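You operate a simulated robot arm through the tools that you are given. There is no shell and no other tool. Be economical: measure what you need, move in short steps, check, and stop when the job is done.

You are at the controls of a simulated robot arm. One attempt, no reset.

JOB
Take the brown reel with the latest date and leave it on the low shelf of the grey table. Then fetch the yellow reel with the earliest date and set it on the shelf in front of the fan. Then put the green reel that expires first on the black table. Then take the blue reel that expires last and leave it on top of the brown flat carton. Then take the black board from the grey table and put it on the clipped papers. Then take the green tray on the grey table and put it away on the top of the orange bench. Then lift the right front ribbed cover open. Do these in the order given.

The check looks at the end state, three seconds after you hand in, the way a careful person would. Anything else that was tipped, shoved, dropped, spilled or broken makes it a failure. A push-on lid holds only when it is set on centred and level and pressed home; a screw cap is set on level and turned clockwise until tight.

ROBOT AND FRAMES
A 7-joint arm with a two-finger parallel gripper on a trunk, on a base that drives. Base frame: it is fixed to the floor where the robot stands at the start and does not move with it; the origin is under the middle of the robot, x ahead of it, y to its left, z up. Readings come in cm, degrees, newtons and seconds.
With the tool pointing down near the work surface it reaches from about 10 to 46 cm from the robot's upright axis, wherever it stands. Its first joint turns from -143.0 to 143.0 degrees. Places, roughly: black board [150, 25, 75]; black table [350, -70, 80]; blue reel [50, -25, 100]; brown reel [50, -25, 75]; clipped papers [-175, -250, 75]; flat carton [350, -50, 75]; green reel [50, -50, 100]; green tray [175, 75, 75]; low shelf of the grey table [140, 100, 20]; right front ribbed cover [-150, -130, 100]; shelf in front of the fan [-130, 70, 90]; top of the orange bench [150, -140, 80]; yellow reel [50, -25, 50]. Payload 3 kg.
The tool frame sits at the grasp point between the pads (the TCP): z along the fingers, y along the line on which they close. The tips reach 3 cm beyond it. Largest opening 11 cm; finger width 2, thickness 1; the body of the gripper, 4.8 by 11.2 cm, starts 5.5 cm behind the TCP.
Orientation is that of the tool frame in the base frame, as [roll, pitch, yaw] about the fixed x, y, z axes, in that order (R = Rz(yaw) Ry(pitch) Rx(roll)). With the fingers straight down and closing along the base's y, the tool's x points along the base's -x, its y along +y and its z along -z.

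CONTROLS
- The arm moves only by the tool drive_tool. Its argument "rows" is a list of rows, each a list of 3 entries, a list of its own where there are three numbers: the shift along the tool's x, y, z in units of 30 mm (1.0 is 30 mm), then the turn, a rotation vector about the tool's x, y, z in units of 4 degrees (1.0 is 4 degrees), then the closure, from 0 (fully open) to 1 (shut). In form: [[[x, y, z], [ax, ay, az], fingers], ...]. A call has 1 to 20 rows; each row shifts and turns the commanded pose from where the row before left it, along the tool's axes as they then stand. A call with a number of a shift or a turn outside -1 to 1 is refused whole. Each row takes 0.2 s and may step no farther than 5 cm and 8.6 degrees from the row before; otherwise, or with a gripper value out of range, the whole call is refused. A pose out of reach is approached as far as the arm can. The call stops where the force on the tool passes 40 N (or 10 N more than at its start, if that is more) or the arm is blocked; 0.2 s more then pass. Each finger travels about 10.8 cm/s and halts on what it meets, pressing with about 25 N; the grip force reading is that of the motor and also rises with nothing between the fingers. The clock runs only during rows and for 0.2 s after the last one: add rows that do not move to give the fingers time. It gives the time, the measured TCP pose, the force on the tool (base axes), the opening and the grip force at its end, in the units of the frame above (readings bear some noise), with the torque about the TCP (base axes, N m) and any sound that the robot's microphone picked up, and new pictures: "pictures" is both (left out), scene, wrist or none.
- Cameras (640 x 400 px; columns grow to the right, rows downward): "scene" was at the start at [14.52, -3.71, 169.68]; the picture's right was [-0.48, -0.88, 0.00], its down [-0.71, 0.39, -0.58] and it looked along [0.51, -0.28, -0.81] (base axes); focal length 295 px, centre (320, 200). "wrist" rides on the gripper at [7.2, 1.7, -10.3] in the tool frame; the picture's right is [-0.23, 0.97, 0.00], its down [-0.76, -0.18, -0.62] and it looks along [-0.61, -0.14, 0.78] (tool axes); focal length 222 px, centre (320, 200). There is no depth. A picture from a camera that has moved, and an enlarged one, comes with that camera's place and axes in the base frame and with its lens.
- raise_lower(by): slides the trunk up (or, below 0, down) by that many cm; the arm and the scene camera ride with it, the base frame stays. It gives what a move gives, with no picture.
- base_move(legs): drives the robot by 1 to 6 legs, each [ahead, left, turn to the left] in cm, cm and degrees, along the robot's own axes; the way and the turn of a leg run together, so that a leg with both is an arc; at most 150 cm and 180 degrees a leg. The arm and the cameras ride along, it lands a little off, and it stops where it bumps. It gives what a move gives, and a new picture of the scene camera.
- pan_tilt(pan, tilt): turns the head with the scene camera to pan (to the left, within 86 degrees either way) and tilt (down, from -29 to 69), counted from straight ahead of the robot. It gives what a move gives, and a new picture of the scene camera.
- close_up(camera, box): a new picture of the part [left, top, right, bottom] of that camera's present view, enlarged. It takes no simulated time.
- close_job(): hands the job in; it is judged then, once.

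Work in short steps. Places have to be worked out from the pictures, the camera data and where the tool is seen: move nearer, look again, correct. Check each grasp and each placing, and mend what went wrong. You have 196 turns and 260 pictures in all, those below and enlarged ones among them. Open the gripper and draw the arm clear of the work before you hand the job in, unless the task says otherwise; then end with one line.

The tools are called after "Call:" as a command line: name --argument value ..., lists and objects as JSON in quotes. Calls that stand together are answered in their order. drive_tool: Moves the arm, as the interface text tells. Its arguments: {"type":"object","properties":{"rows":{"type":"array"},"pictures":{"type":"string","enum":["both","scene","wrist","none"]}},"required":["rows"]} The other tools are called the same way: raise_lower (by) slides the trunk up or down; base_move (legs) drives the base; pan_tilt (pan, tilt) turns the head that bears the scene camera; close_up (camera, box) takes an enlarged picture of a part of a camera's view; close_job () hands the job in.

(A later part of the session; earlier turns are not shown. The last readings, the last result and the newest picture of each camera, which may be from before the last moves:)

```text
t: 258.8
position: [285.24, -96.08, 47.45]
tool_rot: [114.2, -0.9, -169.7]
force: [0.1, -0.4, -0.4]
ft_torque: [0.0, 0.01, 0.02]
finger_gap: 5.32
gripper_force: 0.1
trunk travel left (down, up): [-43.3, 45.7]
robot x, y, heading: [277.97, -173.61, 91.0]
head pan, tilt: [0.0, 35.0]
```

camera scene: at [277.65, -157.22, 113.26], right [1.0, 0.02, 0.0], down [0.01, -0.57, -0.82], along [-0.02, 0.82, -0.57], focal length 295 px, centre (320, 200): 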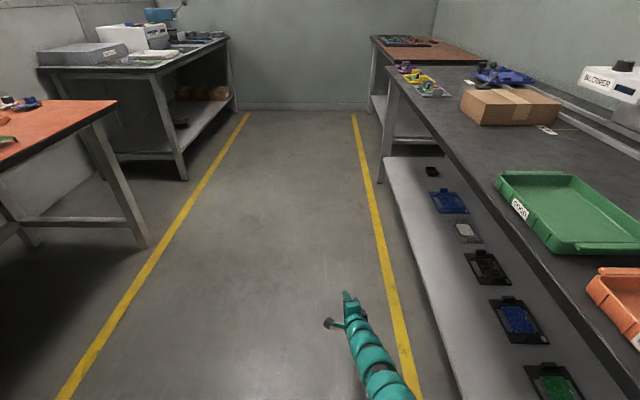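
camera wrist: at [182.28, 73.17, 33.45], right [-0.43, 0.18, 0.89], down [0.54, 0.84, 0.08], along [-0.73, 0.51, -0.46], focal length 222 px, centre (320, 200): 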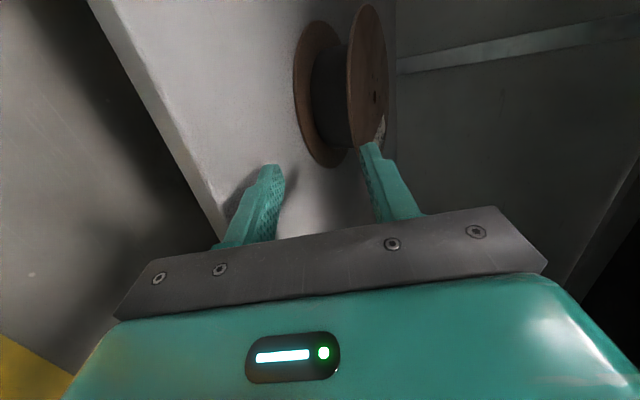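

Call:
base_move --legs '[[-118, 10, -1], [-118, 8, 0], [-118, 0, 0], [0, 0, -90]]'

```text
t: 279.9
position: [337.2, -538.71, 47.5]
tool_rot: [114.2, -0.8, 98.3]
force: [0.5, -0.5, -0.1]
ft_torque: [0.01, -0.01, 0.03]
finger_gap: 5.27
gripper_force: 0.1
trunk travel left (down, up): [-43.3, 45.7]
robot x, y, heading: [259.5, -528.73, -0.9]
head pan, tilt: [0.0, 35.0]
camera scene: at [276.66, -529.21, 133.26], right [-0.01, -1.0, 0.0], down [-0.57, 0.01, -0.82], along [0.82, -0.01, -0.57], focal length 295 px, centre (320, 200)
```

scene: 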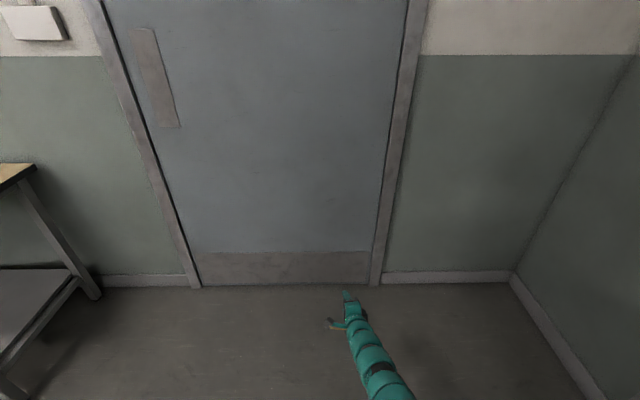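

Call:
base_move --legs '[[-150, 0, 0.9], [-150, 0, 0], [0, 0, 90], [85, -33, 0], [130, 0, 0]]'

```text
t: 308.7
position: [-4.68, -235.79, 47.57]
tool_rot: [114.1, -0.8, -169.9]
force: [-0.2, 0.1, -0.8]
ft_torque: [-0.03, -0.05, -0.01]
finger_gap: 5.27
gripper_force: 0.0
trunk travel left (down, up): [-43.3, 45.7]
robot x, y, heading: [-12.4, -313.63, 91.0]
head pan, tilt: [0.0, 35.0]
camera scene: at [-12.4, -296.99, 133.26], right [1.0, 0.02, 0.0], down [0.01, -0.57, -0.82], along [-0.01, 0.82, -0.57], focal length 295 px, centre (320, 200)
```

scene: 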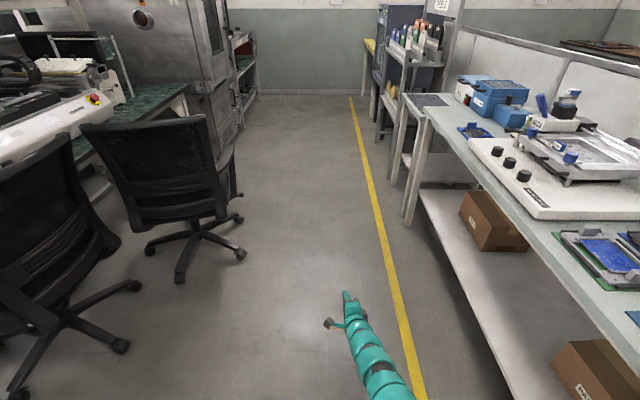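

Yellow D1 must also be taken sideways (in the reel's plane). Drive back in front of the rack and turn to face it.

Call:
base_move --legs '[[150, -4, -1], [100, 0, 0], [0, 40, 0], [0, 0, -90]]'

Call:
drive_tool --rows '[[[0, 0.92, -0.35], [0, 0, 0], 0.5], [[0, 0.92, -0.35], [0, 0, 0], 0.5], [[0, 0.92, -0.35], [0, 0, 0], 0.5], [[0, 0.92, -0.35], [0, 0, 0], 0.5], [[0, 0.92, -0.35], [0, 0, 0], 0.5], [[0, 0.92, -0.35], [0, 0, 0], 0.5], [[0, 0.92, -0.35], [0, 0, 0], 0.5], [[0, 0.92, -0.35], [0, 0, 0], 0.5], [[0, 0.92, -0.35], [0, 0, 0], 0.5], [[0, 0.92, -0.35], [0, 0, 0], 0.5], [[0, 0.92, -0.35], [0, 0, 0], 0.5], [[0, 0.92, -0.35], [0, 0, 0], 0.5], [[0, 0.92, -0.35], [0, 0, 0], 0.5], [[0, 0.92, -0.35], [0, 0, 0], 0.5], [[0, 0.92, -0.35], [0, 0, 0], 0.5], [[0, 0.92, -0.35], [0, 0, 0], 0.5]]' --pictures "scene"

```text
refused: leg 1 is longer than a leg can be; nothing moved
```

```text
t: 312.1
position: [-5.36, -232.4, 88.53]
tool_rot: [116.3, -2.4, -166.4]
force: [-0.3, 1.0, -0.6]
ft_torque: [-0.01, -0.02, -0.02]
finger_gap: 5.52
gripper_force: 0.0
out of reach, approached as far as the arm can: row 1, 2, 3
trunk travel left (down, up): [-43.3, 45.7]
robot x, y, heading: [-12.3, -313.53, 91.0]
head pan, tilt: [0.0, 35.0]
camera scene: at [-12.41, -296.99, 133.26], right [1.0, 0.02, 0.0], down [0.01, -0.57, -0.82], along [-0.01, 0.82, -0.57], focal length 295 px, centre (320, 200)
```

scene: 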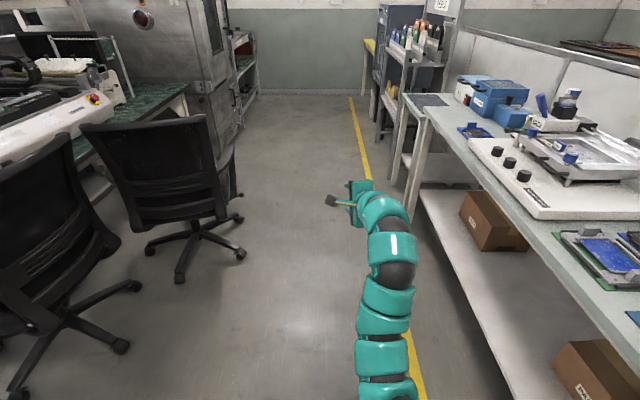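

Arm raised fine. Redo the drive with shorter legs.

Call:
base_move --legs '[[140, -4, -1], [110, 0, 0], [0, 40, 0], [0, 0, -90]]'

Call:
drive_tool --rows '[[[0, 0, 0], [0.862, 0.944, 0.775], 0.4], [[0, 0, 0], [0.862, 0.944, 0.775], 0.4], [[0, 0, 0], [0.862, 0.944, 0.775], 0.4], [[0, 0, 0], [0.862, 0.944, 0.775], 0.4], [[0, 0, 0], [0.862, 0.944, 0.775], 0.4], [[0, 0, 0], [0.862, 0.944, 0.775], 0.4], [[0, 0, 0], [0.862, 0.944, 0.775], 0.4], [[0, 0, 0], [0.862, 0.944, 0.775], 0.4], [[0, 0, 0], [0.862, 0.944, 0.775], 0.4], [[0, 0, 0], [0.862, 0.944, 0.775], 0.4], [[0, 0, 0], [0.862, 0.944, 0.775], 0.4], [[0, 0, 0], [0.862, 0.944, 0.775], 0.4], [[0, 0, 0], [0.862, 0.944, 0.775], 0.4], [[0, 0, 0], [0.862, 0.944, 0.775], 0.4], [[0, 0, 0], [0.862, 0.944, 0.775], 0.4], [[0, 0, 0], [0, 0, 0], 0.4]]' --pictures "scene"

```text
t: 330.2
position: [33.63, -74.43, 88.57]
tool_rot: [116.1, -2.4, 100.4]
force: [0.1, 0.2, -0.4]
ft_torque: [0.0, 0.01, 0.0]
finger_gap: 5.5
gripper_force: 0.1
trunk travel left (down, up): [-43.3, 45.7]
robot x, y, heading: [-47.26, -63.28, -2.0]
head pan, tilt: [0.0, 35.0]
camera scene: at [-30.2, -64.01, 133.26], right [-0.04, -1.0, 0.0], down [-0.57, 0.02, -0.82], along [0.82, -0.03, -0.57], focal length 295 px, centre (320, 200)
```

scene: 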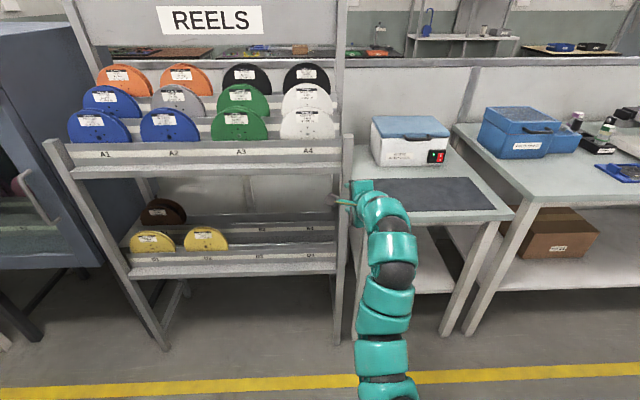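

```text
t: 333.6
position: [32.14, -74.15, 88.2]
tool_rot: [170.7, -66.4, 96.9]
force: [0.2, 0.3, 0.0]
ft_torque: [0.01, -0.01, -0.03]
finger_gap: 6.6
gripper_force: 0.1
out of reach, approached as far as the arm can: row 13, 14, 15
trunk travel left (down, up): [-43.3, 45.7]
robot x, y, heading: [-47.03, -63.25, -2.4]
head pan, tilt: [0.0, 35.0]
camera scene: at [-30.2, -64.05, 133.26], right [-0.04, -1.0, 0.0], down [-0.57, 0.02, -0.82], along [0.82, -0.03, -0.57], focal length 295 px, centre (320, 200)
```

scene: 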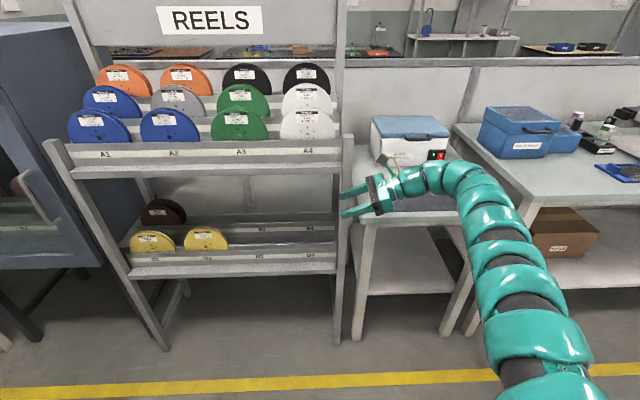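

Orientation is right (23° down). Trim the roll, lower the trunk to bring the tool to z≈69.5, and strafe left to D1's column.

Call:
drive_tool --rows '[[[0, 0, 0], [0, 0, 0.75], 0.45], [[0, 0, 0], [0, 0, 0.75], 0.45], [[0, 0, 0], [0, 0, 0], 0.45]]' --pictures "none"

Call:
raise_lower --by -18.5

Call:
base_move --legs '[[-5, 0, 2.4], [0, 62, 0]]'

Call:
drive_tool --rows '[[[0, 0, 0], [0, 0, 0], 0.45]]' --pictures "wrist"

```text
t: 334.4
position: [32.08, -74.11, 88.2]
tool_rot: [-175.4, -66.6, 81.8]
force: [-0.3, 0.3, 0.2]
ft_torque: [0.02, -0.03, 0.01]
finger_gap: 6.04
gripper_force: 0.1
trunk travel left (down, up): [-43.3, 45.7]
robot x, y, heading: [-47.08, -62.99, -2.3]
head pan, tilt: [0.0, 35.0]
```

```text
t: 336.5
position: [32.07, -74.13, 69.74]
tool_rot: [-175.5, -66.6, 81.9]
force: [1.0, -0.4, 0.3]
ft_torque: [-0.02, -0.01, 0.0]
finger_gap: 6.02
gripper_force: 0.0
trunk travel left (down, up): [-24.8, 64.2]
robot x, y, heading: [-46.87, -63.25, -2.2]
head pan, tilt: [0.0, 35.0]
```

```text
t: 340.4
position: [27.17, -9.79, 69.7]
tool_rot: [-175.4, -66.6, 84.9]
force: [0.5, -0.3, -0.5]
ft_torque: [-0.02, 0.0, 0.03]
finger_gap: 6.03
gripper_force: 0.1
trunk travel left (down, up): [-24.8, 64.2]
robot x, y, heading: [-52.55, -3.15, 0.8]
head pan, tilt: [0.0, 35.0]
camera scene: at [-35.69, -2.98, 114.76], right [0.01, -1.0, 0.0], down [-0.57, -0.01, -0.82], along [0.82, 0.01, -0.57], focal length 295 px, centre (320, 200)
```

scene: 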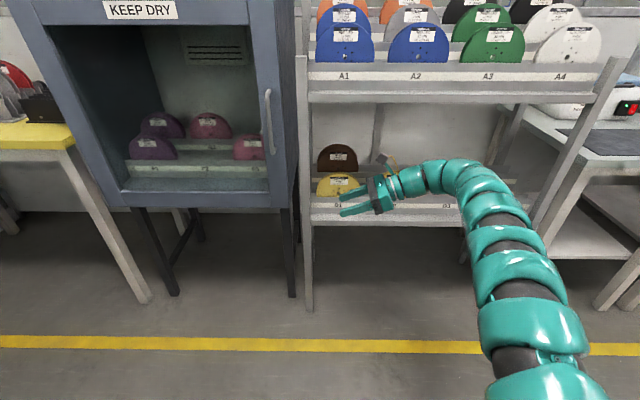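

```text
t: 340.8
position: [27.03, -9.9, 69.61]
tool_rot: [-175.5, -66.7, 85.0]
force: [-0.8, -0.1, 0.1]
ft_torque: [0.02, 0.01, 0.03]
finger_gap: 6.07
gripper_force: 0.1
trunk travel left (down, up): [-24.8, 64.2]
robot x, y, heading: [-52.92, -2.86, 0.5]
head pan, tilt: [0.0, 35.0]
camera wrist: at [28.95, -16.48, 80.36], right [0.97, -0.11, -0.24], down [-0.21, -0.87, -0.45], along [-0.16, 0.48, -0.86], focal length 222 px, centre (320, 200)
```

wrist: 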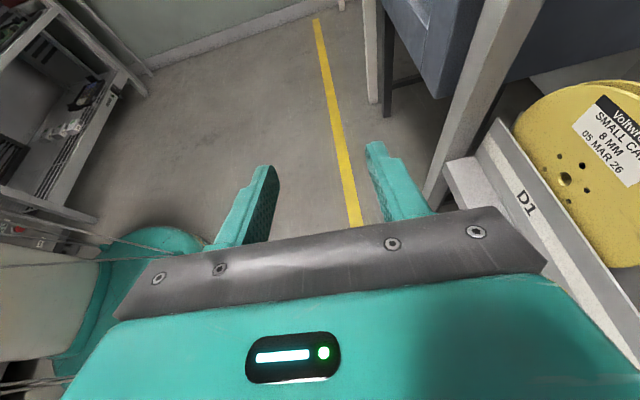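

D1's hub confirmed at (47.6,-7.6,58.5). Drive forward 21 cm so the fingers are above its rim.

Call:
base_move --legs '[[21.3, 0, -0.4]]'

Call:
drive_tool --rows '[[[0, 0, 0], [0, 0, 0], 0.45]]' --pictures "wrist"

```text
t: 342.4
position: [48.25, -9.98, 69.61]
tool_rot: [-175.5, -66.6, 84.7]
force: [0.3, 0.6, 0.1]
ft_torque: [-0.01, 0.0, 0.02]
finger_gap: 6.06
gripper_force: 0.1
trunk travel left (down, up): [-24.8, 64.2]
robot x, y, heading: [-31.27, -2.61, 0.6]
head pan, tilt: [0.0, 35.0]
camera scene: at [-14.44, -2.84, 114.75], right [0.01, -1.0, 0.0], down [-0.57, 0.0, -0.82], along [0.82, 0.01, -0.57], focal length 295 px, centre (320, 200)
```

scene: 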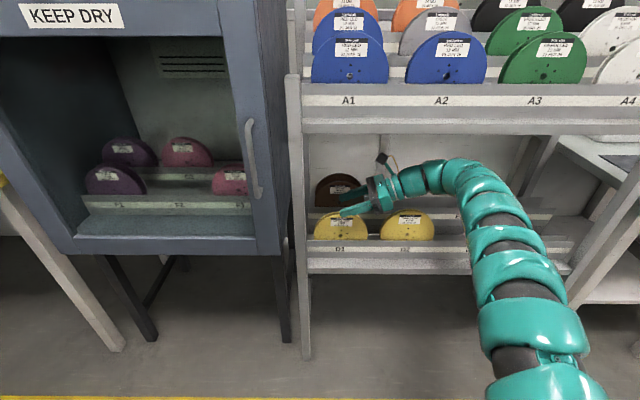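

```text
t: 342.8
position: [48.23, -9.96, 69.85]
tool_rot: [-175.6, -66.6, 84.8]
force: [-0.3, 0.5, -0.8]
ft_torque: [0.0, -0.02, -0.03]
finger_gap: 6.04
gripper_force: 0.0
trunk travel left (down, up): [-24.8, 64.2]
robot x, y, heading: [-31.25, -2.63, 0.5]
head pan, tilt: [0.0, 35.0]
camera wrist: at [50.12, -16.71, 80.37], right [0.96, -0.11, -0.24], down [-0.21, -0.87, -0.45], along [-0.16, 0.48, -0.86], focal length 222 px, centre (320, 200)
```

wrist: 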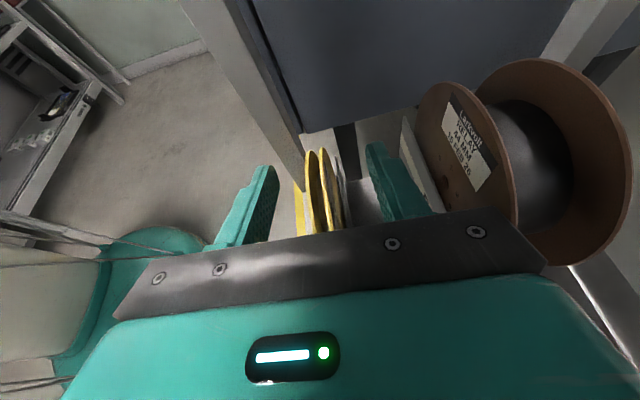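

Centred over D1. Descend 4.7 cm and close.

Call:
drive_tool --rows '[[[-0.48, 0, 0.2], [0, 0, 0], 0.45], [[-0.48, 0, 0.2], [0, 0, 0], 0.45], [[-0.48, 0, 0.2], [0, 0, 0], 0.45], [[0, 0, 0], [0, 0, 0], 0.6], [[0, 0, 0], [0, 0, 0], 0.75], [[0, 0, 0], [0, 0, 0], 0.9], [[0, 0, 0], [0, 0, 0], 1], [[0, 0, 0], [0, 0, 0], 1]]' --pictures "wrist"

```text
t: 344.6
position: [48.08, -10.0, 64.9]
tool_rot: [-175.3, -66.6, 84.5]
force: [-11.1, -1.9, -0.1]
ft_torque: [-0.06, 0.77, 1.04]
finger_gap: 1.54
gripper_force: 24.7
trunk travel left (down, up): [-24.8, 64.2]
robot x, y, heading: [-31.42, -3.02, 0.6]
head pan, tilt: [0.0, 35.0]
camera wrist: at [49.97, -16.7, 75.57], right [0.96, -0.11, -0.24], down [-0.21, -0.87, -0.45], along [-0.16, 0.48, -0.86], focal length 222 px, centre (320, 200)
```

wrist: 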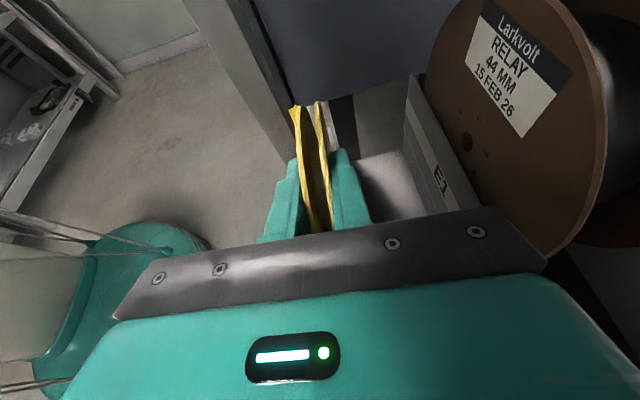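

Gripped at 1.54 cm with a small side load; relieve it by 3 mm and lift 8.5 cm.

Call:
drive_tool --rows '[[[0, -0.1, 0], [0, 0, 0], 1], [[0.46, 0, -0.2], [0, 0, 0], 1], [[0.46, 0, -0.2], [0, 0, 0], 1], [[0.46, 0, -0.2], [0, 0, 0], 1], [[0.46, 0, -0.2], [0, 0, 0], 1], [[0.46, 0, -0.2], [0, 0, 0], 1], [[0.4, 0, -0.17], [0, 0, 0], 1], [[0, 0, 0], [0, 0, 0], 1]]' --pictures "both"

```text
t: 346.4
position: [48.3, -10.09, 73.9]
tool_rot: [-175.4, -66.6, 84.6]
force: [0.6, 0.0, -1.0]
ft_torque: [-0.02, 0.02, 0.02]
finger_gap: 1.45
gripper_force: 25.1
trunk travel left (down, up): [-24.8, 64.2]
robot x, y, heading: [-31.7, -2.98, 1.0]
head pan, tilt: [0.0, 35.0]
camera scene: at [-14.43, -2.83, 114.75], right [0.01, -1.0, 0.0], down [-0.57, 0.0, -0.82], along [0.82, 0.01, -0.57], focal length 295 px, centre (320, 200)
camera wrist: at [49.99, -16.78, 84.54], right [0.96, -0.11, -0.24], down [-0.21, -0.87, -0.45], along [-0.16, 0.48, -0.86], focal length 222 px, centre (320, 200)
```

scene: 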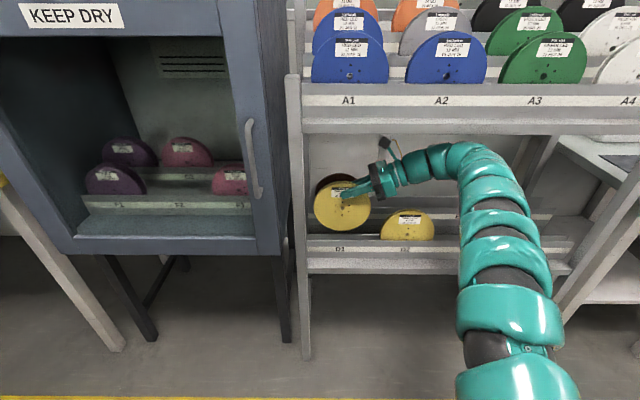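
wrist: 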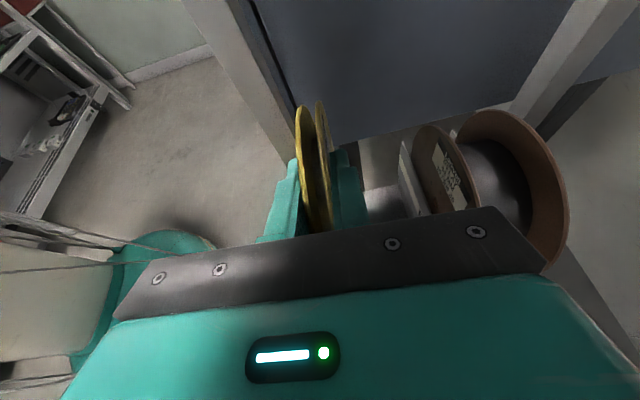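

Lifted cleanly. Lower 1.2 cm (to keep the camera off the shelf lip) and back out in short legs.

Call:
drive_tool --rows '[[[-0.37, 0, 0.16], [0, 0, 0], 1], [[0, 0, 0], [0, 0, 0], 1]]' --pictures "none"

Call:
base_move --legs '[[-10, 0, 0], [-14, 0, 0]]'

```text
t: 347.0
position: [48.09, -10.22, 72.78]
tool_rot: [-175.2, -66.6, 84.4]
force: [0.4, 0.1, -1.6]
ft_torque: [-0.01, 0.02, 0.01]
finger_gap: 1.47
gripper_force: 25.0
trunk travel left (down, up): [-24.8, 64.2]
robot x, y, heading: [-31.44, -2.71, 0.5]
head pan, tilt: [0.0, 35.0]
```

```text
t: 349.1
position: [24.24, -10.52, 72.77]
tool_rot: [-175.5, -66.6, 84.5]
force: [0.0, 0.3, -1.3]
ft_torque: [-0.02, -0.02, -0.02]
finger_gap: 1.47
gripper_force: 25.0
trunk travel left (down, up): [-24.8, 64.2]
robot x, y, heading: [-55.37, -2.95, 0.3]
head pan, tilt: [0.0, 35.0]
camera scene: at [-38.16, -3.03, 114.75], right [0.01, -1.0, 0.0], down [-0.57, 0.0, -0.82], along [0.82, 0.0, -0.57], focal length 295 px, centre (320, 200)
```

scene: 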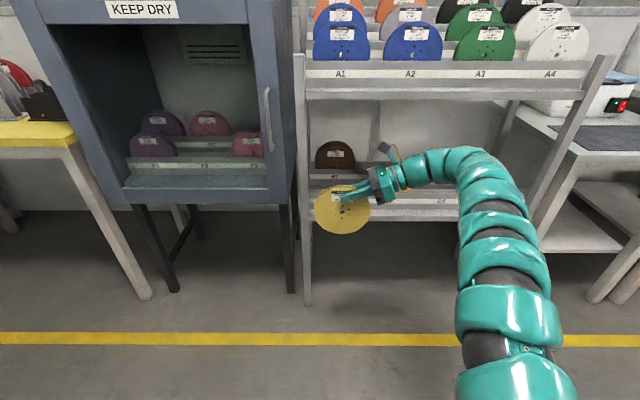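

Yellow D1 is out and held. Now look at the cooling rack (fan shelf) to the left/behind.

Call:
pan_tilt --pan 86 --tilt 20

```text
t: 350.7
position: [24.24, -10.5, 72.72]
tool_rot: [-175.4, -66.5, 84.3]
force: [-0.5, 0.0, -0.8]
ft_torque: [-0.02, -0.04, 0.0]
finger_gap: 1.48
gripper_force: 25.2
trunk travel left (down, up): [-24.8, 64.2]
robot x, y, heading: [-54.78, -2.68, 0.2]
head pan, tilt: [85.9, 20.0]
camera scene: at [-46.36, 6.2, 117.14], right [1.0, -0.07, 0.0], down [-0.02, -0.34, -0.94], along [0.06, 0.94, -0.34], focal length 295 px, centre (320, 200)
```

scene: 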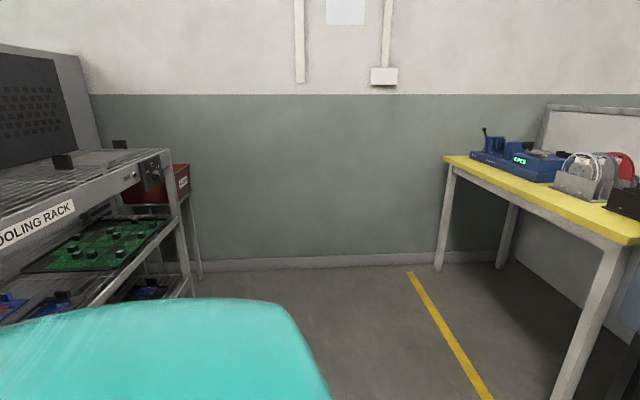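

The shelf in front of the fan is the top slatted shelf (z≈92, front edge x≈-105). I'll turn left here, raise the trunk, and go to a spot facing it.

Call:
base_move --legs '[[-5, 0, 0], [0, 0, 90], [0, -32, 0]]'

Call:
drive_tool --rows '[[[0, 0, 0], [0, 0, -0.75], 1], [[0, 0, 0], [0, 0, -0.75], 1], [[0, 0, 0], [-0.862, -0.944, -0.775], 1], [[0, 0, 0], [-0.862, -0.944, -0.775], 1], [[0, 0, 0], [-0.862, -0.944, -0.775], 1], [[0, 0, 0], [-0.862, -0.944, -0.775], 1], [[0, 0, 0], [-0.862, -0.944, -0.775], 1], [[0, 0, 0], [-0.862, -0.944, -0.775], 1], [[0, 0, 0], [-0.862, -0.944, -0.775], 1], [[0, 0, 0], [-0.862, -0.944, -0.775], 1], [[0, 0, 0], [-0.862, -0.944, -0.775], 1], [[0, 0, 0], [-0.862, -0.944, -0.775], 1], [[0, 0, 0], [-0.862, -0.944, -0.775], 1], [[0, 0, 0], [-0.862, -0.944, -0.775], 1], [[0, 0, 0], [-0.862, -0.944, -0.775], 1], [[0, 0, 0], [-0.862, -0.944, -0.775], 1], [[0, 0, 0], [-0.862, -0.944, -0.775], 1]]' --pictures "wrist"

```text
t: 357.2
position: [-19.23, 76.29, 72.77]
tool_rot: [-175.4, -66.5, 173.6]
force: [0.4, 0.7, -0.7]
ft_torque: [0.0, 0.01, 0.01]
finger_gap: 1.48
gripper_force: 25.0
trunk travel left (down, up): [-24.8, 64.2]
robot x, y, heading: [-27.53, -3.05, 89.7]
head pan, tilt: [85.9, 20.0]
camera scene: at [-37.04, 5.47, 117.14], right [0.08, 1.0, 0.0], down [0.34, -0.03, -0.94], along [-0.94, 0.07, -0.34], focal length 295 px, centre (320, 200)
```

scene: 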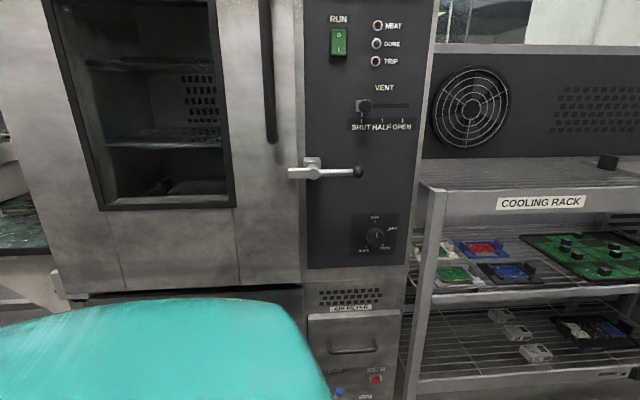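

```text
t: 360.8
position: [-19.25, 76.33, 72.65]
tool_rot: [110.9, 4.1, -171.2]
force: [-0.2, 0.2, -1.5]
ft_torque: [-0.03, 0.05, -0.03]
finger_gap: 1.47
gripper_force: 25.6
trunk travel left (down, up): [-24.8, 64.2]
robot x, y, heading: [-28.01, -3.1, 89.3]
head pan, tilt: [85.9, 20.0]
camera wrist: at [-25.4, 66.1, 77.37], right [0.11, 0.37, 0.92], down [0.85, -0.52, 0.11], along [0.52, 0.77, -0.37], focal length 222 px, centre (320, 200)
```

wrist: 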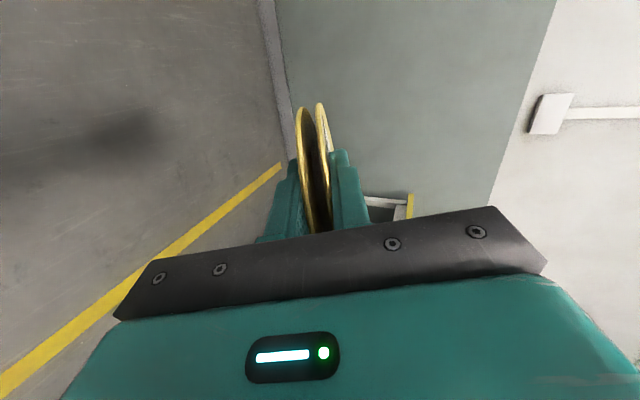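

Reel is now held nearly level ahead of the hand. Raise, drive up to y≈59, turn to face the cooling rack.

Call:
raise_lower --by 37

Call:
base_move --legs '[[62, -5, 0], [0, 0, 90.7]]'

Call:
pan_tilt --pan 0 --tilt 40

```text
t: 364.4
position: [-19.13, 76.22, 109.65]
tool_rot: [110.8, 4.0, -171.2]
force: [0.0, -0.1, -0.9]
ft_torque: [-0.04, 0.02, 0.0]
finger_gap: 1.49
gripper_force: 25.1
trunk travel left (down, up): [-61.8, 27.2]
robot x, y, heading: [-27.68, -3.33, 89.3]
head pan, tilt: [85.9, 20.0]
```

```text
t: 371.8
position: [-102.23, 65.53, 109.8]
tool_rot: [110.9, 4.1, -79.2]
force: [0.3, -0.8, -1.0]
ft_torque: [-0.04, -0.06, -0.01]
finger_gap: 1.47
gripper_force: 24.8
trunk travel left (down, up): [-61.8, 27.2]
robot x, y, heading: [-22.89, 59.57, -178.6]
head pan, tilt: [85.9, 20.0]
camera scene: at [-31.08, 49.81, 154.14], right [-1.0, 0.05, 0.0], down [0.02, 0.34, -0.94], along [-0.04, -0.94, -0.34], focal length 295 px, centre (320, 200)
```

scene: 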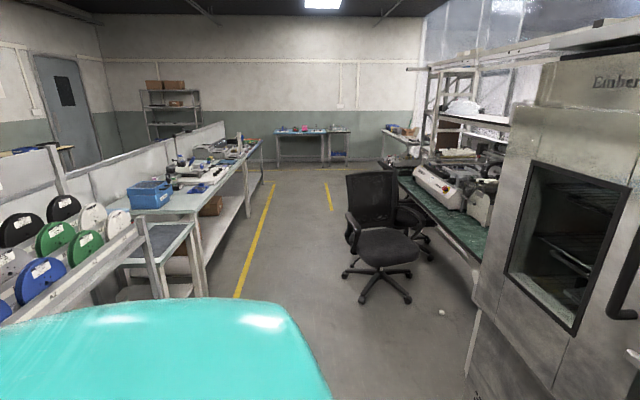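

```text
t: 373.4
position: [-102.24, 65.52, 109.72]
tool_rot: [110.8, 4.1, -79.1]
force: [0.2, -0.1, -0.9]
ft_torque: [-0.02, -0.08, 0.0]
finger_gap: 1.49
gripper_force: 24.3
trunk travel left (down, up): [-61.8, 27.2]
robot x, y, heading: [-22.64, 59.48, -178.5]
head pan, tilt: [0.0, 40.0]
camera scene: at [-39.15, 58.9, 151.0], right [-0.03, 1.0, 0.0], down [0.64, 0.02, -0.77], along [-0.77, -0.02, -0.64], focal length 295 px, centre (320, 200)
```

scene: 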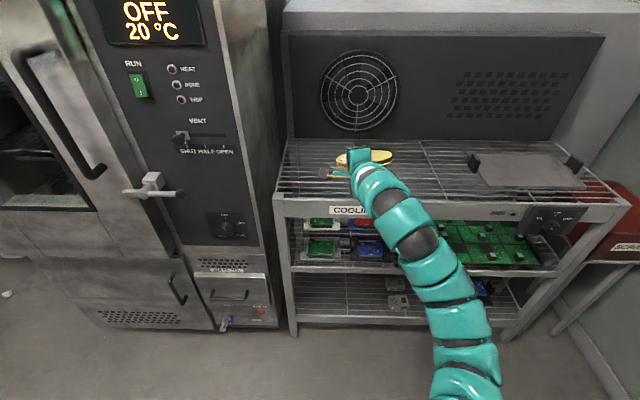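

Shelf clear in front of the fan. Drive forward 16 cm, then lower.

Call:
base_move --legs '[[16, 0, -1]]'

Call:
raise_lower --by -9

Call:
drive_tool --rows '[[[0, 0, 0], [0, 0, 0], 1]]' --pictures "wrist"

```text
t: 374.8
position: [-118.09, 66.63, 109.56]
tool_rot: [111.0, 3.9, -80.2]
force: [-0.9, 0.3, -0.4]
ft_torque: [-0.05, -0.02, 0.01]
finger_gap: 1.48
gripper_force: 24.9
trunk travel left (down, up): [-61.8, 27.2]
robot x, y, heading: [-38.62, 59.16, -179.3]
head pan, tilt: [0.0, 40.0]
camera scene: at [-55.12, 58.93, 150.98], right [-0.01, 1.0, 0.0], down [0.64, 0.01, -0.77], along [-0.77, -0.01, -0.64], focal length 295 px, centre (320, 200)
```

scene: 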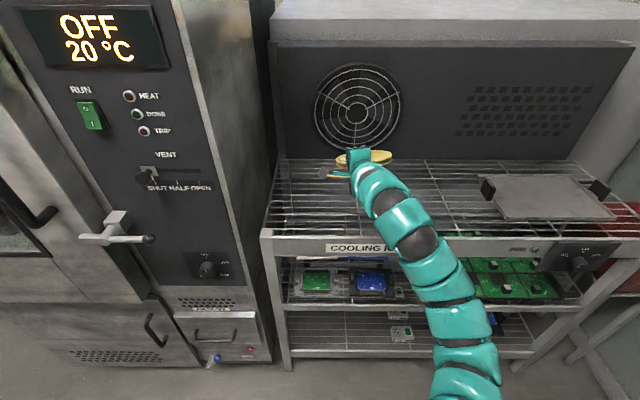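

```text
t: 376.0
position: [-118.03, 66.58, 100.75]
tool_rot: [110.8, 4.0, -80.2]
force: [0.9, 0.3, -1.7]
ft_torque: [-0.03, -0.03, 0.04]
finger_gap: 1.47
gripper_force: 25.2
trunk travel left (down, up): [-52.8, 36.2]
robot x, y, heading: [-38.6, 59.31, -179.5]
head pan, tilt: [0.0, 40.0]
```

```text
t: 376.4
position: [-118.04, 66.72, 100.6]
tool_rot: [110.9, 3.9, -80.2]
force: [-0.6, -0.1, -2.0]
ft_torque: [-0.04, 0.0, -0.01]
finger_gap: 1.47
gripper_force: 25.5
trunk travel left (down, up): [-52.8, 36.2]
robot x, y, heading: [-38.55, 59.47, -179.8]
head pan, tilt: [0.0, 40.0]
camera wrist: at [-107.84, 60.69, 105.4], right [-0.37, 0.1, 0.92], down [0.51, 0.85, 0.11], along [-0.78, 0.51, -0.37], focal length 222 px, centre (320, 200)
```

wrist: 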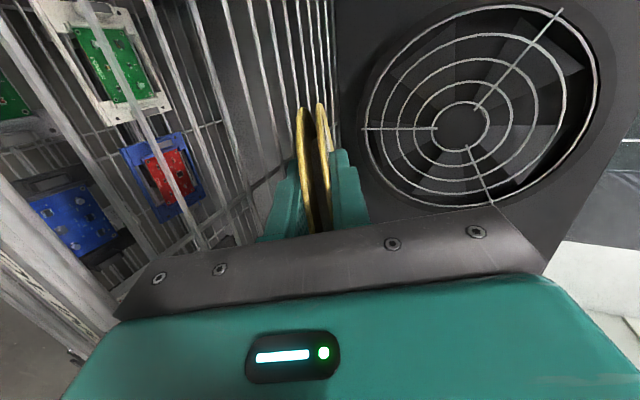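

Call:
drive_tool --rows '[[[0, -0.22, 0.085], [0, 0, 0], 1], [[0, -0.22, 0.085], [0, 0, 0], 1], [[0, -0.22, 0.085], [0, 0, 0], 1], [[0, 0, 0], [0, 0, 0], 1]]' --pictures "none"

```text
t: 377.4
position: [-118.08, 66.8, 98.56]
tool_rot: [110.9, 4.0, -80.2]
force: [-0.1, 0.2, -0.1]
ft_torque: [-0.04, -0.07, 0.0]
finger_gap: 1.46
gripper_force: 24.9
trunk travel left (down, up): [-52.8, 36.2]
robot x, y, heading: [-38.66, 59.59, -179.6]
head pan, tilt: [0.0, 40.0]
```

Call:
drive_tool --rows '[[[0, -0.22, 0.085], [0, 0, 0], 1], [[0, -0.22, 0.085], [0, 0, 0], 1], [[0, -0.22, 0.085], [0, 0, 0], 1], [[0, 0, 0], [0, 0, 0], 1]]' --pictures "wrist"

```text
t: 378.4
position: [-117.97, 66.96, 96.53]
tool_rot: [110.8, 4.1, -80.0]
force: [-0.4, -0.4, 4.3]
ft_torque: [-0.06, 0.53, 0.05]
finger_gap: 1.45
gripper_force: 24.7
trunk travel left (down, up): [-52.8, 36.2]
robot x, y, heading: [-38.74, 59.43, -179.4]
head pan, tilt: [0.0, 40.0]
camera wrist: at [-107.84, 60.95, 101.27], right [-0.37, 0.1, 0.92], down [0.51, 0.86, 0.11], along [-0.78, 0.51, -0.37], focal length 222 px, centre (320, 200)
```

wrist: 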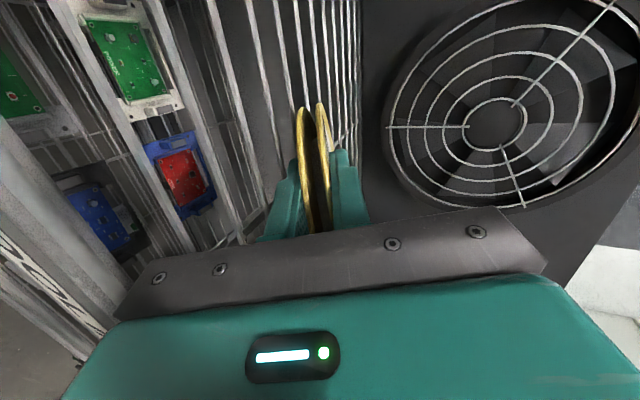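

Contact with the slats. Lower slightly while opening, then withdraw.

Call:
drive_tool --rows '[[[0, -0.15, 0.06], [0, 0, 0], 0.84], [[0, -0.15, 0.06], [0, 0, 0], 0.8], [[0, -0.15, 0.06], [0, 0, 0], 0.76], [[0, 0, 0], [0, 0, 0], 0.72], [[0, 0, 0], [0, 0, 0], 0.68], [[0, 0, 0], [0, 0, 0], 0.68]]' --pictures "wrist"

```text
t: 379.6
position: [-118.11, 66.88, 95.66]
tool_rot: [110.0, 4.1, -80.3]
force: [2.7, -1.4, 10.4]
ft_torque: [-0.11, -0.03, 0.12]
finger_gap: 3.16
gripper_force: 0.0
trunk travel left (down, up): [-52.8, 36.2]
robot x, y, heading: [-38.85, 59.35, -179.5]
head pan, tilt: [0.0, 40.0]
stopped in row 5: the force on the tool passed its limit at 42 N (the readings are from after the stop); the commanded pose is now the measured one
camera wrist: at [-107.82, 61.07, 100.14], right [-0.36, 0.1, 0.93], down [0.51, 0.86, 0.1], along [-0.78, 0.51, -0.36], focal length 222 px, centre (320, 200)
```

wrist: 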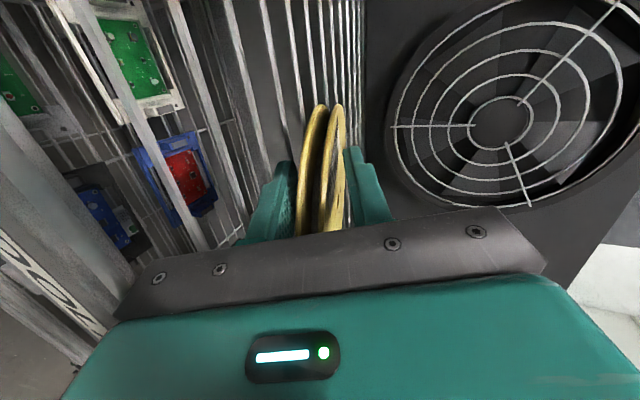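

Call:
drive_tool --rows '[[[0, 0.16, -0.06], [0, 0, 0], 0.7], [[0, -0.1, -0.28], [0, 0, 0], 0.7], [[0, -0.2, -0.55], [0, 0, 0], 0.7], [[0, -0.2, -0.55], [0, 0, 0], 0.7], [[0, -0.2, -0.55], [0, 0, 0], 0.7]]' --pictures "wrist"

```text
t: 380.8
position: [-112.12, 67.93, 95.87]
tool_rot: [110.3, 4.2, -80.2]
force: [0.6, -0.3, -0.2]
ft_torque: [-0.01, 0.01, 0.03]
finger_gap: 3.33
gripper_force: 0.3
trunk travel left (down, up): [-52.8, 36.2]
robot x, y, heading: [-38.54, 59.33, -179.7]
head pan, tilt: [0.0, 40.0]
camera wrist: at [-101.84, 62.15, 100.5], right [-0.36, 0.1, 0.93], down [0.51, 0.86, 0.1], along [-0.78, 0.51, -0.36], focal length 222 px, centre (320, 200)
```

wrist: 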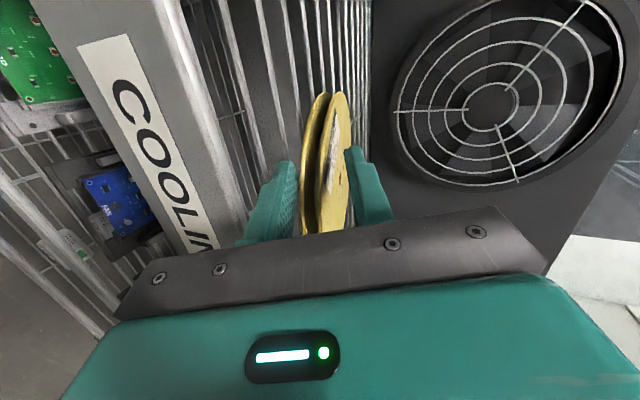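

The reel is still wedged between the fingers and was dragged. Raise 1.3 cm while opening wider, move back forward 4 cm first to re-centre it.

Call:
drive_tool --rows '[[[0, 0.2, 0.45], [0, 0, 0], 0.7], [[0, 0.2, 0.45], [0, 0, 0], 0.7], [[0, 0.2, 0.45], [0, 0, 0], 0.7], [[0, 0.2, -0.08], [0, 0, 0], 0.6], [[0, 0.2, -0.08], [0, 0, 0], 0.5], [[0, 0, 0], [0, 0, 0], 0.45], [[0, 0, 0], [0, 0, 0], 0.45]]' --pictures "wrist"

```text
t: 382.4
position: [-116.49, 67.19, 97.38]
tool_rot: [110.4, 4.1, -80.2]
force: [-0.4, 0.0, -0.2]
ft_torque: [-0.01, 0.0, -0.02]
finger_gap: 6.07
gripper_force: 0.1
trunk travel left (down, up): [-52.8, 36.2]
robot x, y, heading: [-38.49, 59.12, -179.8]
head pan, tilt: [0.0, 40.0]
camera wrist: at [-106.3, 61.23, 102.07], right [-0.36, 0.1, 0.93], down [0.51, 0.85, 0.1], along [-0.78, 0.51, -0.36], focal length 222 px, centre (320, 200)
```

wrist: 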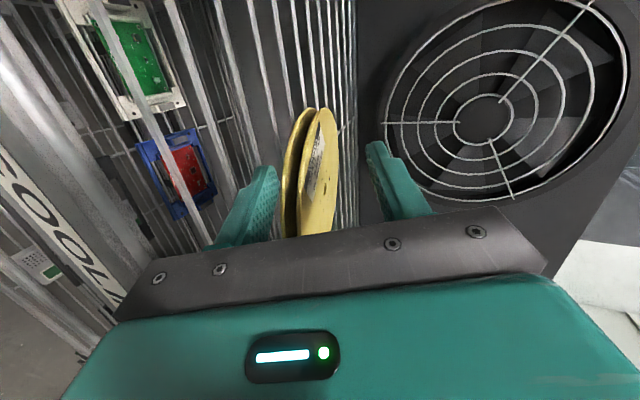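

Call:
drive_tool --rows '[[[0, -0.2, -0.55], [0, 0, 0], 0.45], [[0, -0.2, -0.55], [0, 0, 0], 0.45], [[0, -0.2, -0.55], [0, 0, 0], 0.45], [[0, 0, 0], [0, 0, 0], 0.45]]' --pictures "wrist"

```text
t: 383.4
position: [-111.22, 68.15, 97.4]
tool_rot: [110.4, 4.1, -80.2]
force: [-0.6, -0.3, -0.1]
ft_torque: [0.02, 0.0, -0.02]
finger_gap: 6.05
gripper_force: 0.1
trunk travel left (down, up): [-52.8, 36.2]
robot x, y, heading: [-38.46, 59.25, -179.8]
head pan, tilt: [0.0, 40.0]
camera wrist: at [-100.96, 62.17, 102.07], right [-0.36, 0.1, 0.93], down [0.51, 0.85, 0.1], along [-0.78, 0.51, -0.36], focal length 222 px, centre (320, 200)
```

wrist: 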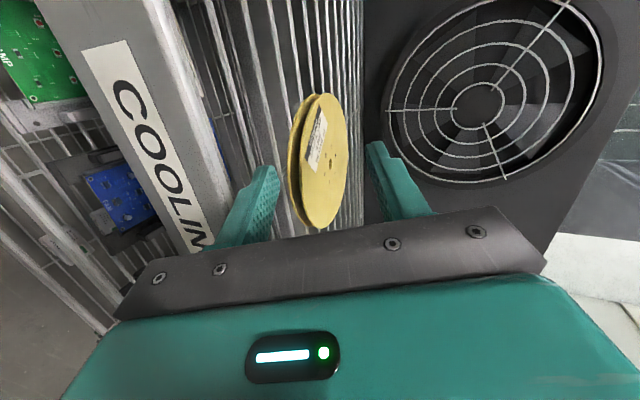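

Free now: the reel lies flat, centred about (-126,72), in front of the fan. Back away and verify.

Call:
base_move --legs '[[-18, 0, 0]]'

```text
t: 384.9
position: [-93.29, 68.22, 97.51]
tool_rot: [110.2, 4.1, -80.3]
force: [-0.8, 0.1, 0.2]
ft_torque: [0.0, -0.02, 0.01]
finger_gap: 6.04
gripper_force: 0.0
trunk travel left (down, up): [-52.8, 36.2]
robot x, y, heading: [-20.76, 59.19, -179.6]
head pan, tilt: [0.0, 40.0]
camera scene: at [-37.01, 59.06, 142.01], right [-0.01, 1.0, 0.0], down [0.64, 0.01, -0.77], along [-0.77, -0.01, -0.64], focal length 295 px, centre (320, 200)
```

scene: 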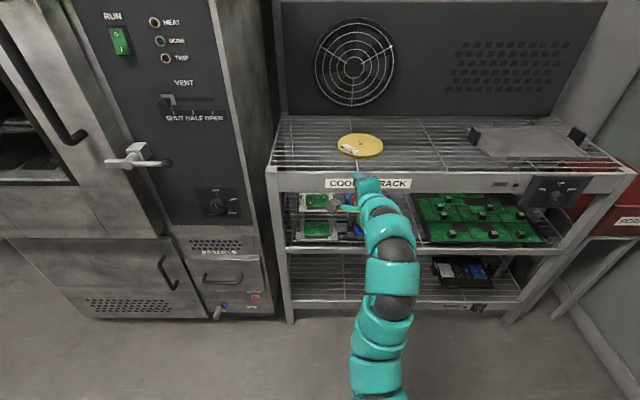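

Yellow is placed. Next green A3 front (12 Feb): same sideways technique from above. Drive to the rack front and turn to face it.

Call:
base_move --legs '[[0, 0, -90.3], [-98, 0, 0], [0, 38, 0], [0, 0, -90]]'

Call:
drive_tool --rows '[[[0, 0.35, 0.9], [0, 0, 0], 0.4], [[0, 0.35, 0.9], [0, 0, 0], 0.4], [[0, 0.17, 0.45], [0, 0, 0], 0.4], [[0, 0, 0], [0.862, 0.944, 0.775], 0.4], [[0, 0, 0], [0.862, 0.944, 0.775], 0.4], [[0, 0, 0], [0.862, 0.944, 0.775], 0.4], [[0, 0, 0], [0.862, 0.944, 0.775], 0.4], [[0, 0, 0], [0.862, 0.944, 0.775], 0.4], [[0, 0, 0], [0.862, 0.944, 0.775], 0.4], [[0, 0, 0], [0.862, 0.944, 0.775], 0.4], [[0, 0, 0], [0.862, 0.944, 0.775], 0.4], [[0, 0, 0], [0.862, 0.944, 0.775], 0.4], [[0, 0, 0], [0.862, 0.944, 0.775], 0.4], [[0, 0, 0], [0.862, 0.944, 0.775], 0.4], [[0, 0, 0], [0.862, 0.944, 0.775], 0.4], [[0, 0, 0], [0.862, 0.944, 0.775], 0.4], [[0, 0, 0], [0.862, 0.944, 0.775], 0.4], [[0, 0, 0], [0.862, 0.944, 0.775], 0.4]]' --pictures "none"

```text
t: 399.6
position: [14.01, -47.87, 97.52]
tool_rot: [110.3, 4.0, 98.4]
force: [0.1, 0.5, 0.2]
ft_torque: [0.04, 0.0, -0.02]
finger_gap: 6.04
gripper_force: 0.1
trunk travel left (down, up): [-52.8, 36.2]
robot x, y, heading: [-58.34, -37.67, -0.7]
head pan, tilt: [0.0, 40.0]
camera scene: at [-41.82, -37.85, 142.0], right [-0.01, -1.0, 0.0], down [-0.64, 0.01, -0.77], along [0.77, -0.01, -0.64], focal length 295 px, centre (320, 200)
```

scene: 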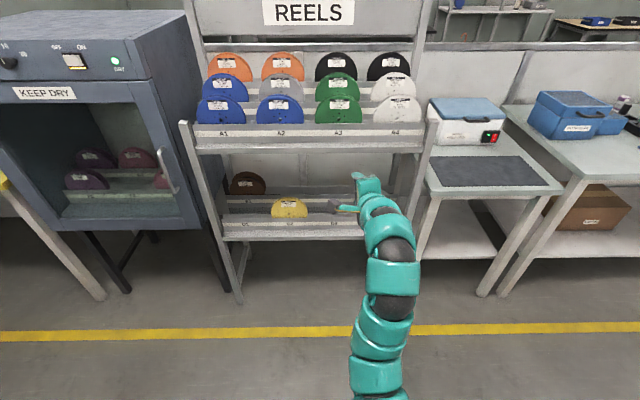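

```text
t: 403.4
position: [21.14, -47.06, 97.66]
tool_rot: [169.2, -66.4, 99.5]
force: [-0.7, -0.3, 0.4]
ft_torque: [0.02, -0.01, -0.02]
finger_gap: 6.61
gripper_force: 0.0
trunk travel left (down, up): [-52.8, 36.2]
robot x, y, heading: [-58.79, -37.53, -0.9]
head pan, tilt: [0.0, 40.0]
```

Call:
drive_tool --rows '[[[0, 0, 0], [0, 0, 0.82], 0.54], [[0, 0, 0], [0, 0, 0.82], 0.54]]' --pictures "none"

Call:
raise_lower --by 16.5

Call:
base_move --legs '[[8, 0.5, 0.8]]'

Call:
drive_tool --rows '[[[0, 0, 0], [0, 0, 0], 0.54]]' --pictures "wrist"

```text
t: 404.0
position: [21.02, -46.89, 97.59]
tool_rot: [-175.6, -66.5, 83.1]
force: [0.2, -0.7, 0.0]
ft_torque: [0.0, 0.0, -0.04]
finger_gap: 5.06
gripper_force: 0.1
trunk travel left (down, up): [-52.8, 36.2]
robot x, y, heading: [-58.35, -37.64, -0.5]
head pan, tilt: [0.0, 40.0]
```

```text
t: 405.9
position: [21.17, -46.92, 113.97]
tool_rot: [-175.4, -66.6, 83.0]
force: [0.3, 0.1, -0.4]
ft_torque: [-0.01, -0.01, -0.01]
finger_gap: 5.06
gripper_force: 0.1
trunk travel left (down, up): [-69.3, 19.7]
robot x, y, heading: [-58.08, -37.47, -0.7]
head pan, tilt: [0.0, 40.0]
```

```text
t: 406.9
position: [29.41, -45.29, 113.98]
tool_rot: [-175.3, -66.7, 83.6]
force: [0.3, 0.0, 0.1]
ft_torque: [0.04, 0.04, 0.02]
finger_gap: 5.04
gripper_force: 0.1
trunk travel left (down, up): [-69.3, 19.7]
robot x, y, heading: [-50.36, -36.91, 0.0]
head pan, tilt: [0.0, 40.0]
camera scene: at [-33.57, -37.16, 158.48], right [0.0, -1.0, 0.0], down [-0.64, 0.0, -0.77], along [0.77, 0.0, -0.64], focal length 295 px, centre (320, 200)
```

scene: 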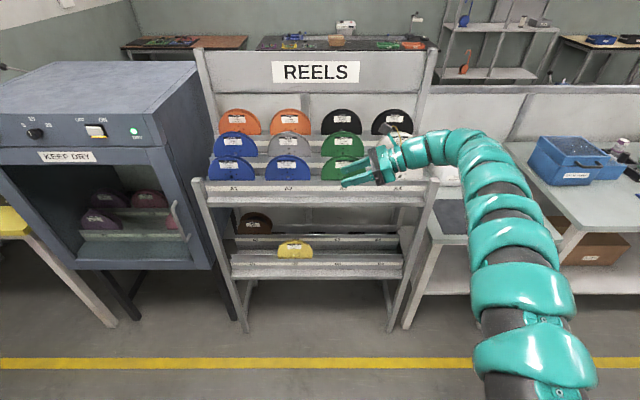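

```text
t: 407.4
position: [29.34, -45.23, 113.94]
tool_rot: [-175.5, -66.6, 83.8]
force: [-0.4, 0.5, -0.3]
ft_torque: [-0.01, -0.05, -0.01]
finger_gap: 5.06
gripper_force: 0.0
trunk travel left (down, up): [-69.3, 19.7]
robot x, y, heading: [-50.24, -36.94, -0.0]
head pan, tilt: [0.0, 40.0]
camera wrist: at [31.11, -52.04, 124.68], right [0.96, -0.12, -0.24], down [-0.22, -0.87, -0.45], along [-0.15, 0.48, -0.86], focal length 222 px, centre (320, 200)
```

wrist: 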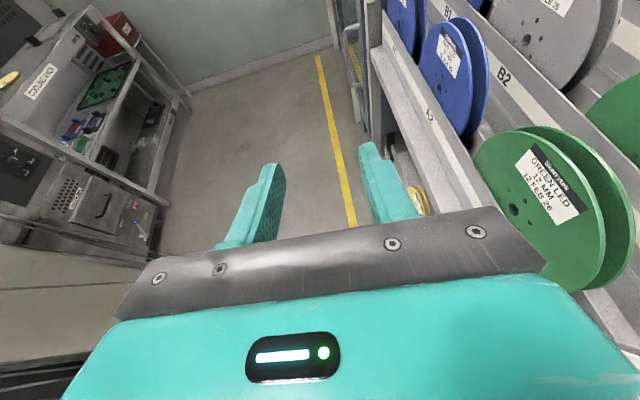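

Label reads 12 FEB 26, hub at (45,-45,102.4). Move in 16.6 cm above its rim.

Call:
base_move --legs '[[16.6, -1, 0]]'

Call:
drive_tool --rows '[[[0, 0, 0], [0, 0, 0], 0.54]]' --pictures "wrist"

```text
t: 408.8
position: [45.87, -46.31, 113.82]
tool_rot: [-175.3, -66.8, 83.7]
force: [1.0, -0.7, -0.5]
ft_torque: [0.03, 0.02, 0.05]
finger_gap: 5.06
gripper_force: 0.1
trunk travel left (down, up): [-69.3, 19.7]
robot x, y, heading: [-33.68, -38.28, -0.1]
head pan, tilt: [0.0, 40.0]
camera scene: at [-17.11, -38.18, 158.48], right [0.0, -1.0, 0.0], down [-0.64, 0.0, -0.77], along [0.77, 0.0, -0.64], focal length 295 px, centre (320, 200)
```

scene: 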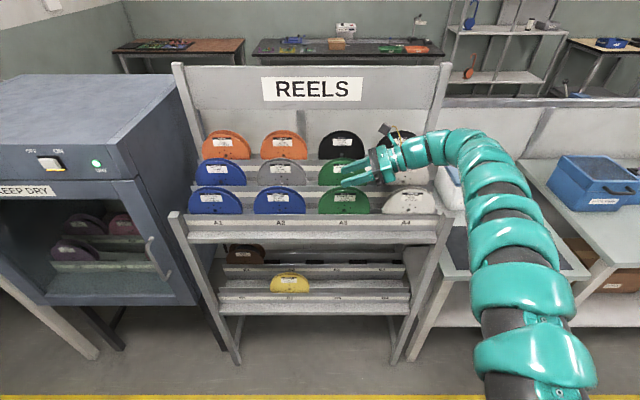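

```text
t: 409.2
position: [45.83, -46.24, 114.0]
tool_rot: [-175.4, -66.6, 83.9]
force: [-0.1, -0.3, -0.6]
ft_torque: [0.0, -0.03, 0.04]
finger_gap: 5.08
gripper_force: 0.0
trunk travel left (down, up): [-69.3, 19.7]
robot x, y, heading: [-34.14, -37.93, 0.1]
head pan, tilt: [0.0, 40.0]
camera wrist: at [47.6, -52.99, 124.66], right [0.96, -0.12, -0.24], down [-0.22, -0.87, -0.45], along [-0.15, 0.48, -0.86], focal length 222 px, centre (320, 200)
```

wrist: 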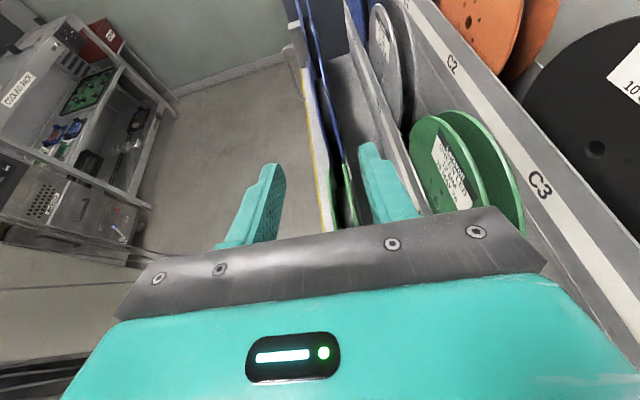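

The reel sits slightly toward the far finger; shift 1.1 cm in +x, then descend 5 cm and close.

Call:
drive_tool --rows '[[[0, 0.37, 0], [0, 0, 0], 0.54], [[-0.4, 0, 0.17], [0, 0, 0], 0.54], [[0, 0, 0], [0, 0, 0], 0.54]]' --pictures "wrist"

```text
t: 410.0
position: [45.88, -46.19, 112.2]
tool_rot: [-175.4, -66.7, 83.8]
force: [0.3, -0.6, -0.3]
ft_torque: [-0.01, -0.02, 0.04]
finger_gap: 5.05
gripper_force: 0.1
out of reach, approached as far as the arm can: row 1
trunk travel left (down, up): [-69.3, 19.7]
robot x, y, heading: [-33.54, -37.89, -0.1]
head pan, tilt: [0.0, 40.0]
camera wrist: at [47.69, -52.85, 122.97], right [0.96, -0.12, -0.24], down [-0.22, -0.87, -0.45], along [-0.15, 0.48, -0.86], focal length 222 px, centre (320, 200)
```

wrist: 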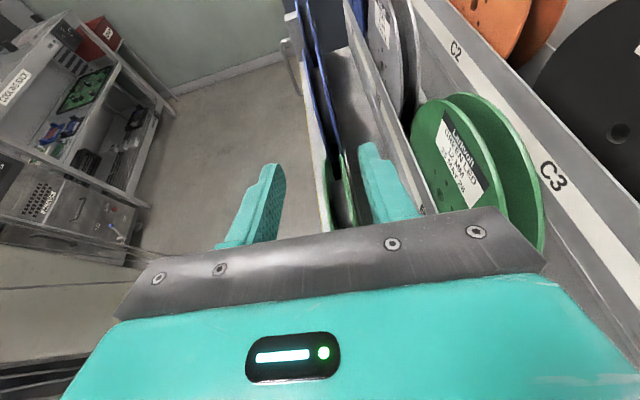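

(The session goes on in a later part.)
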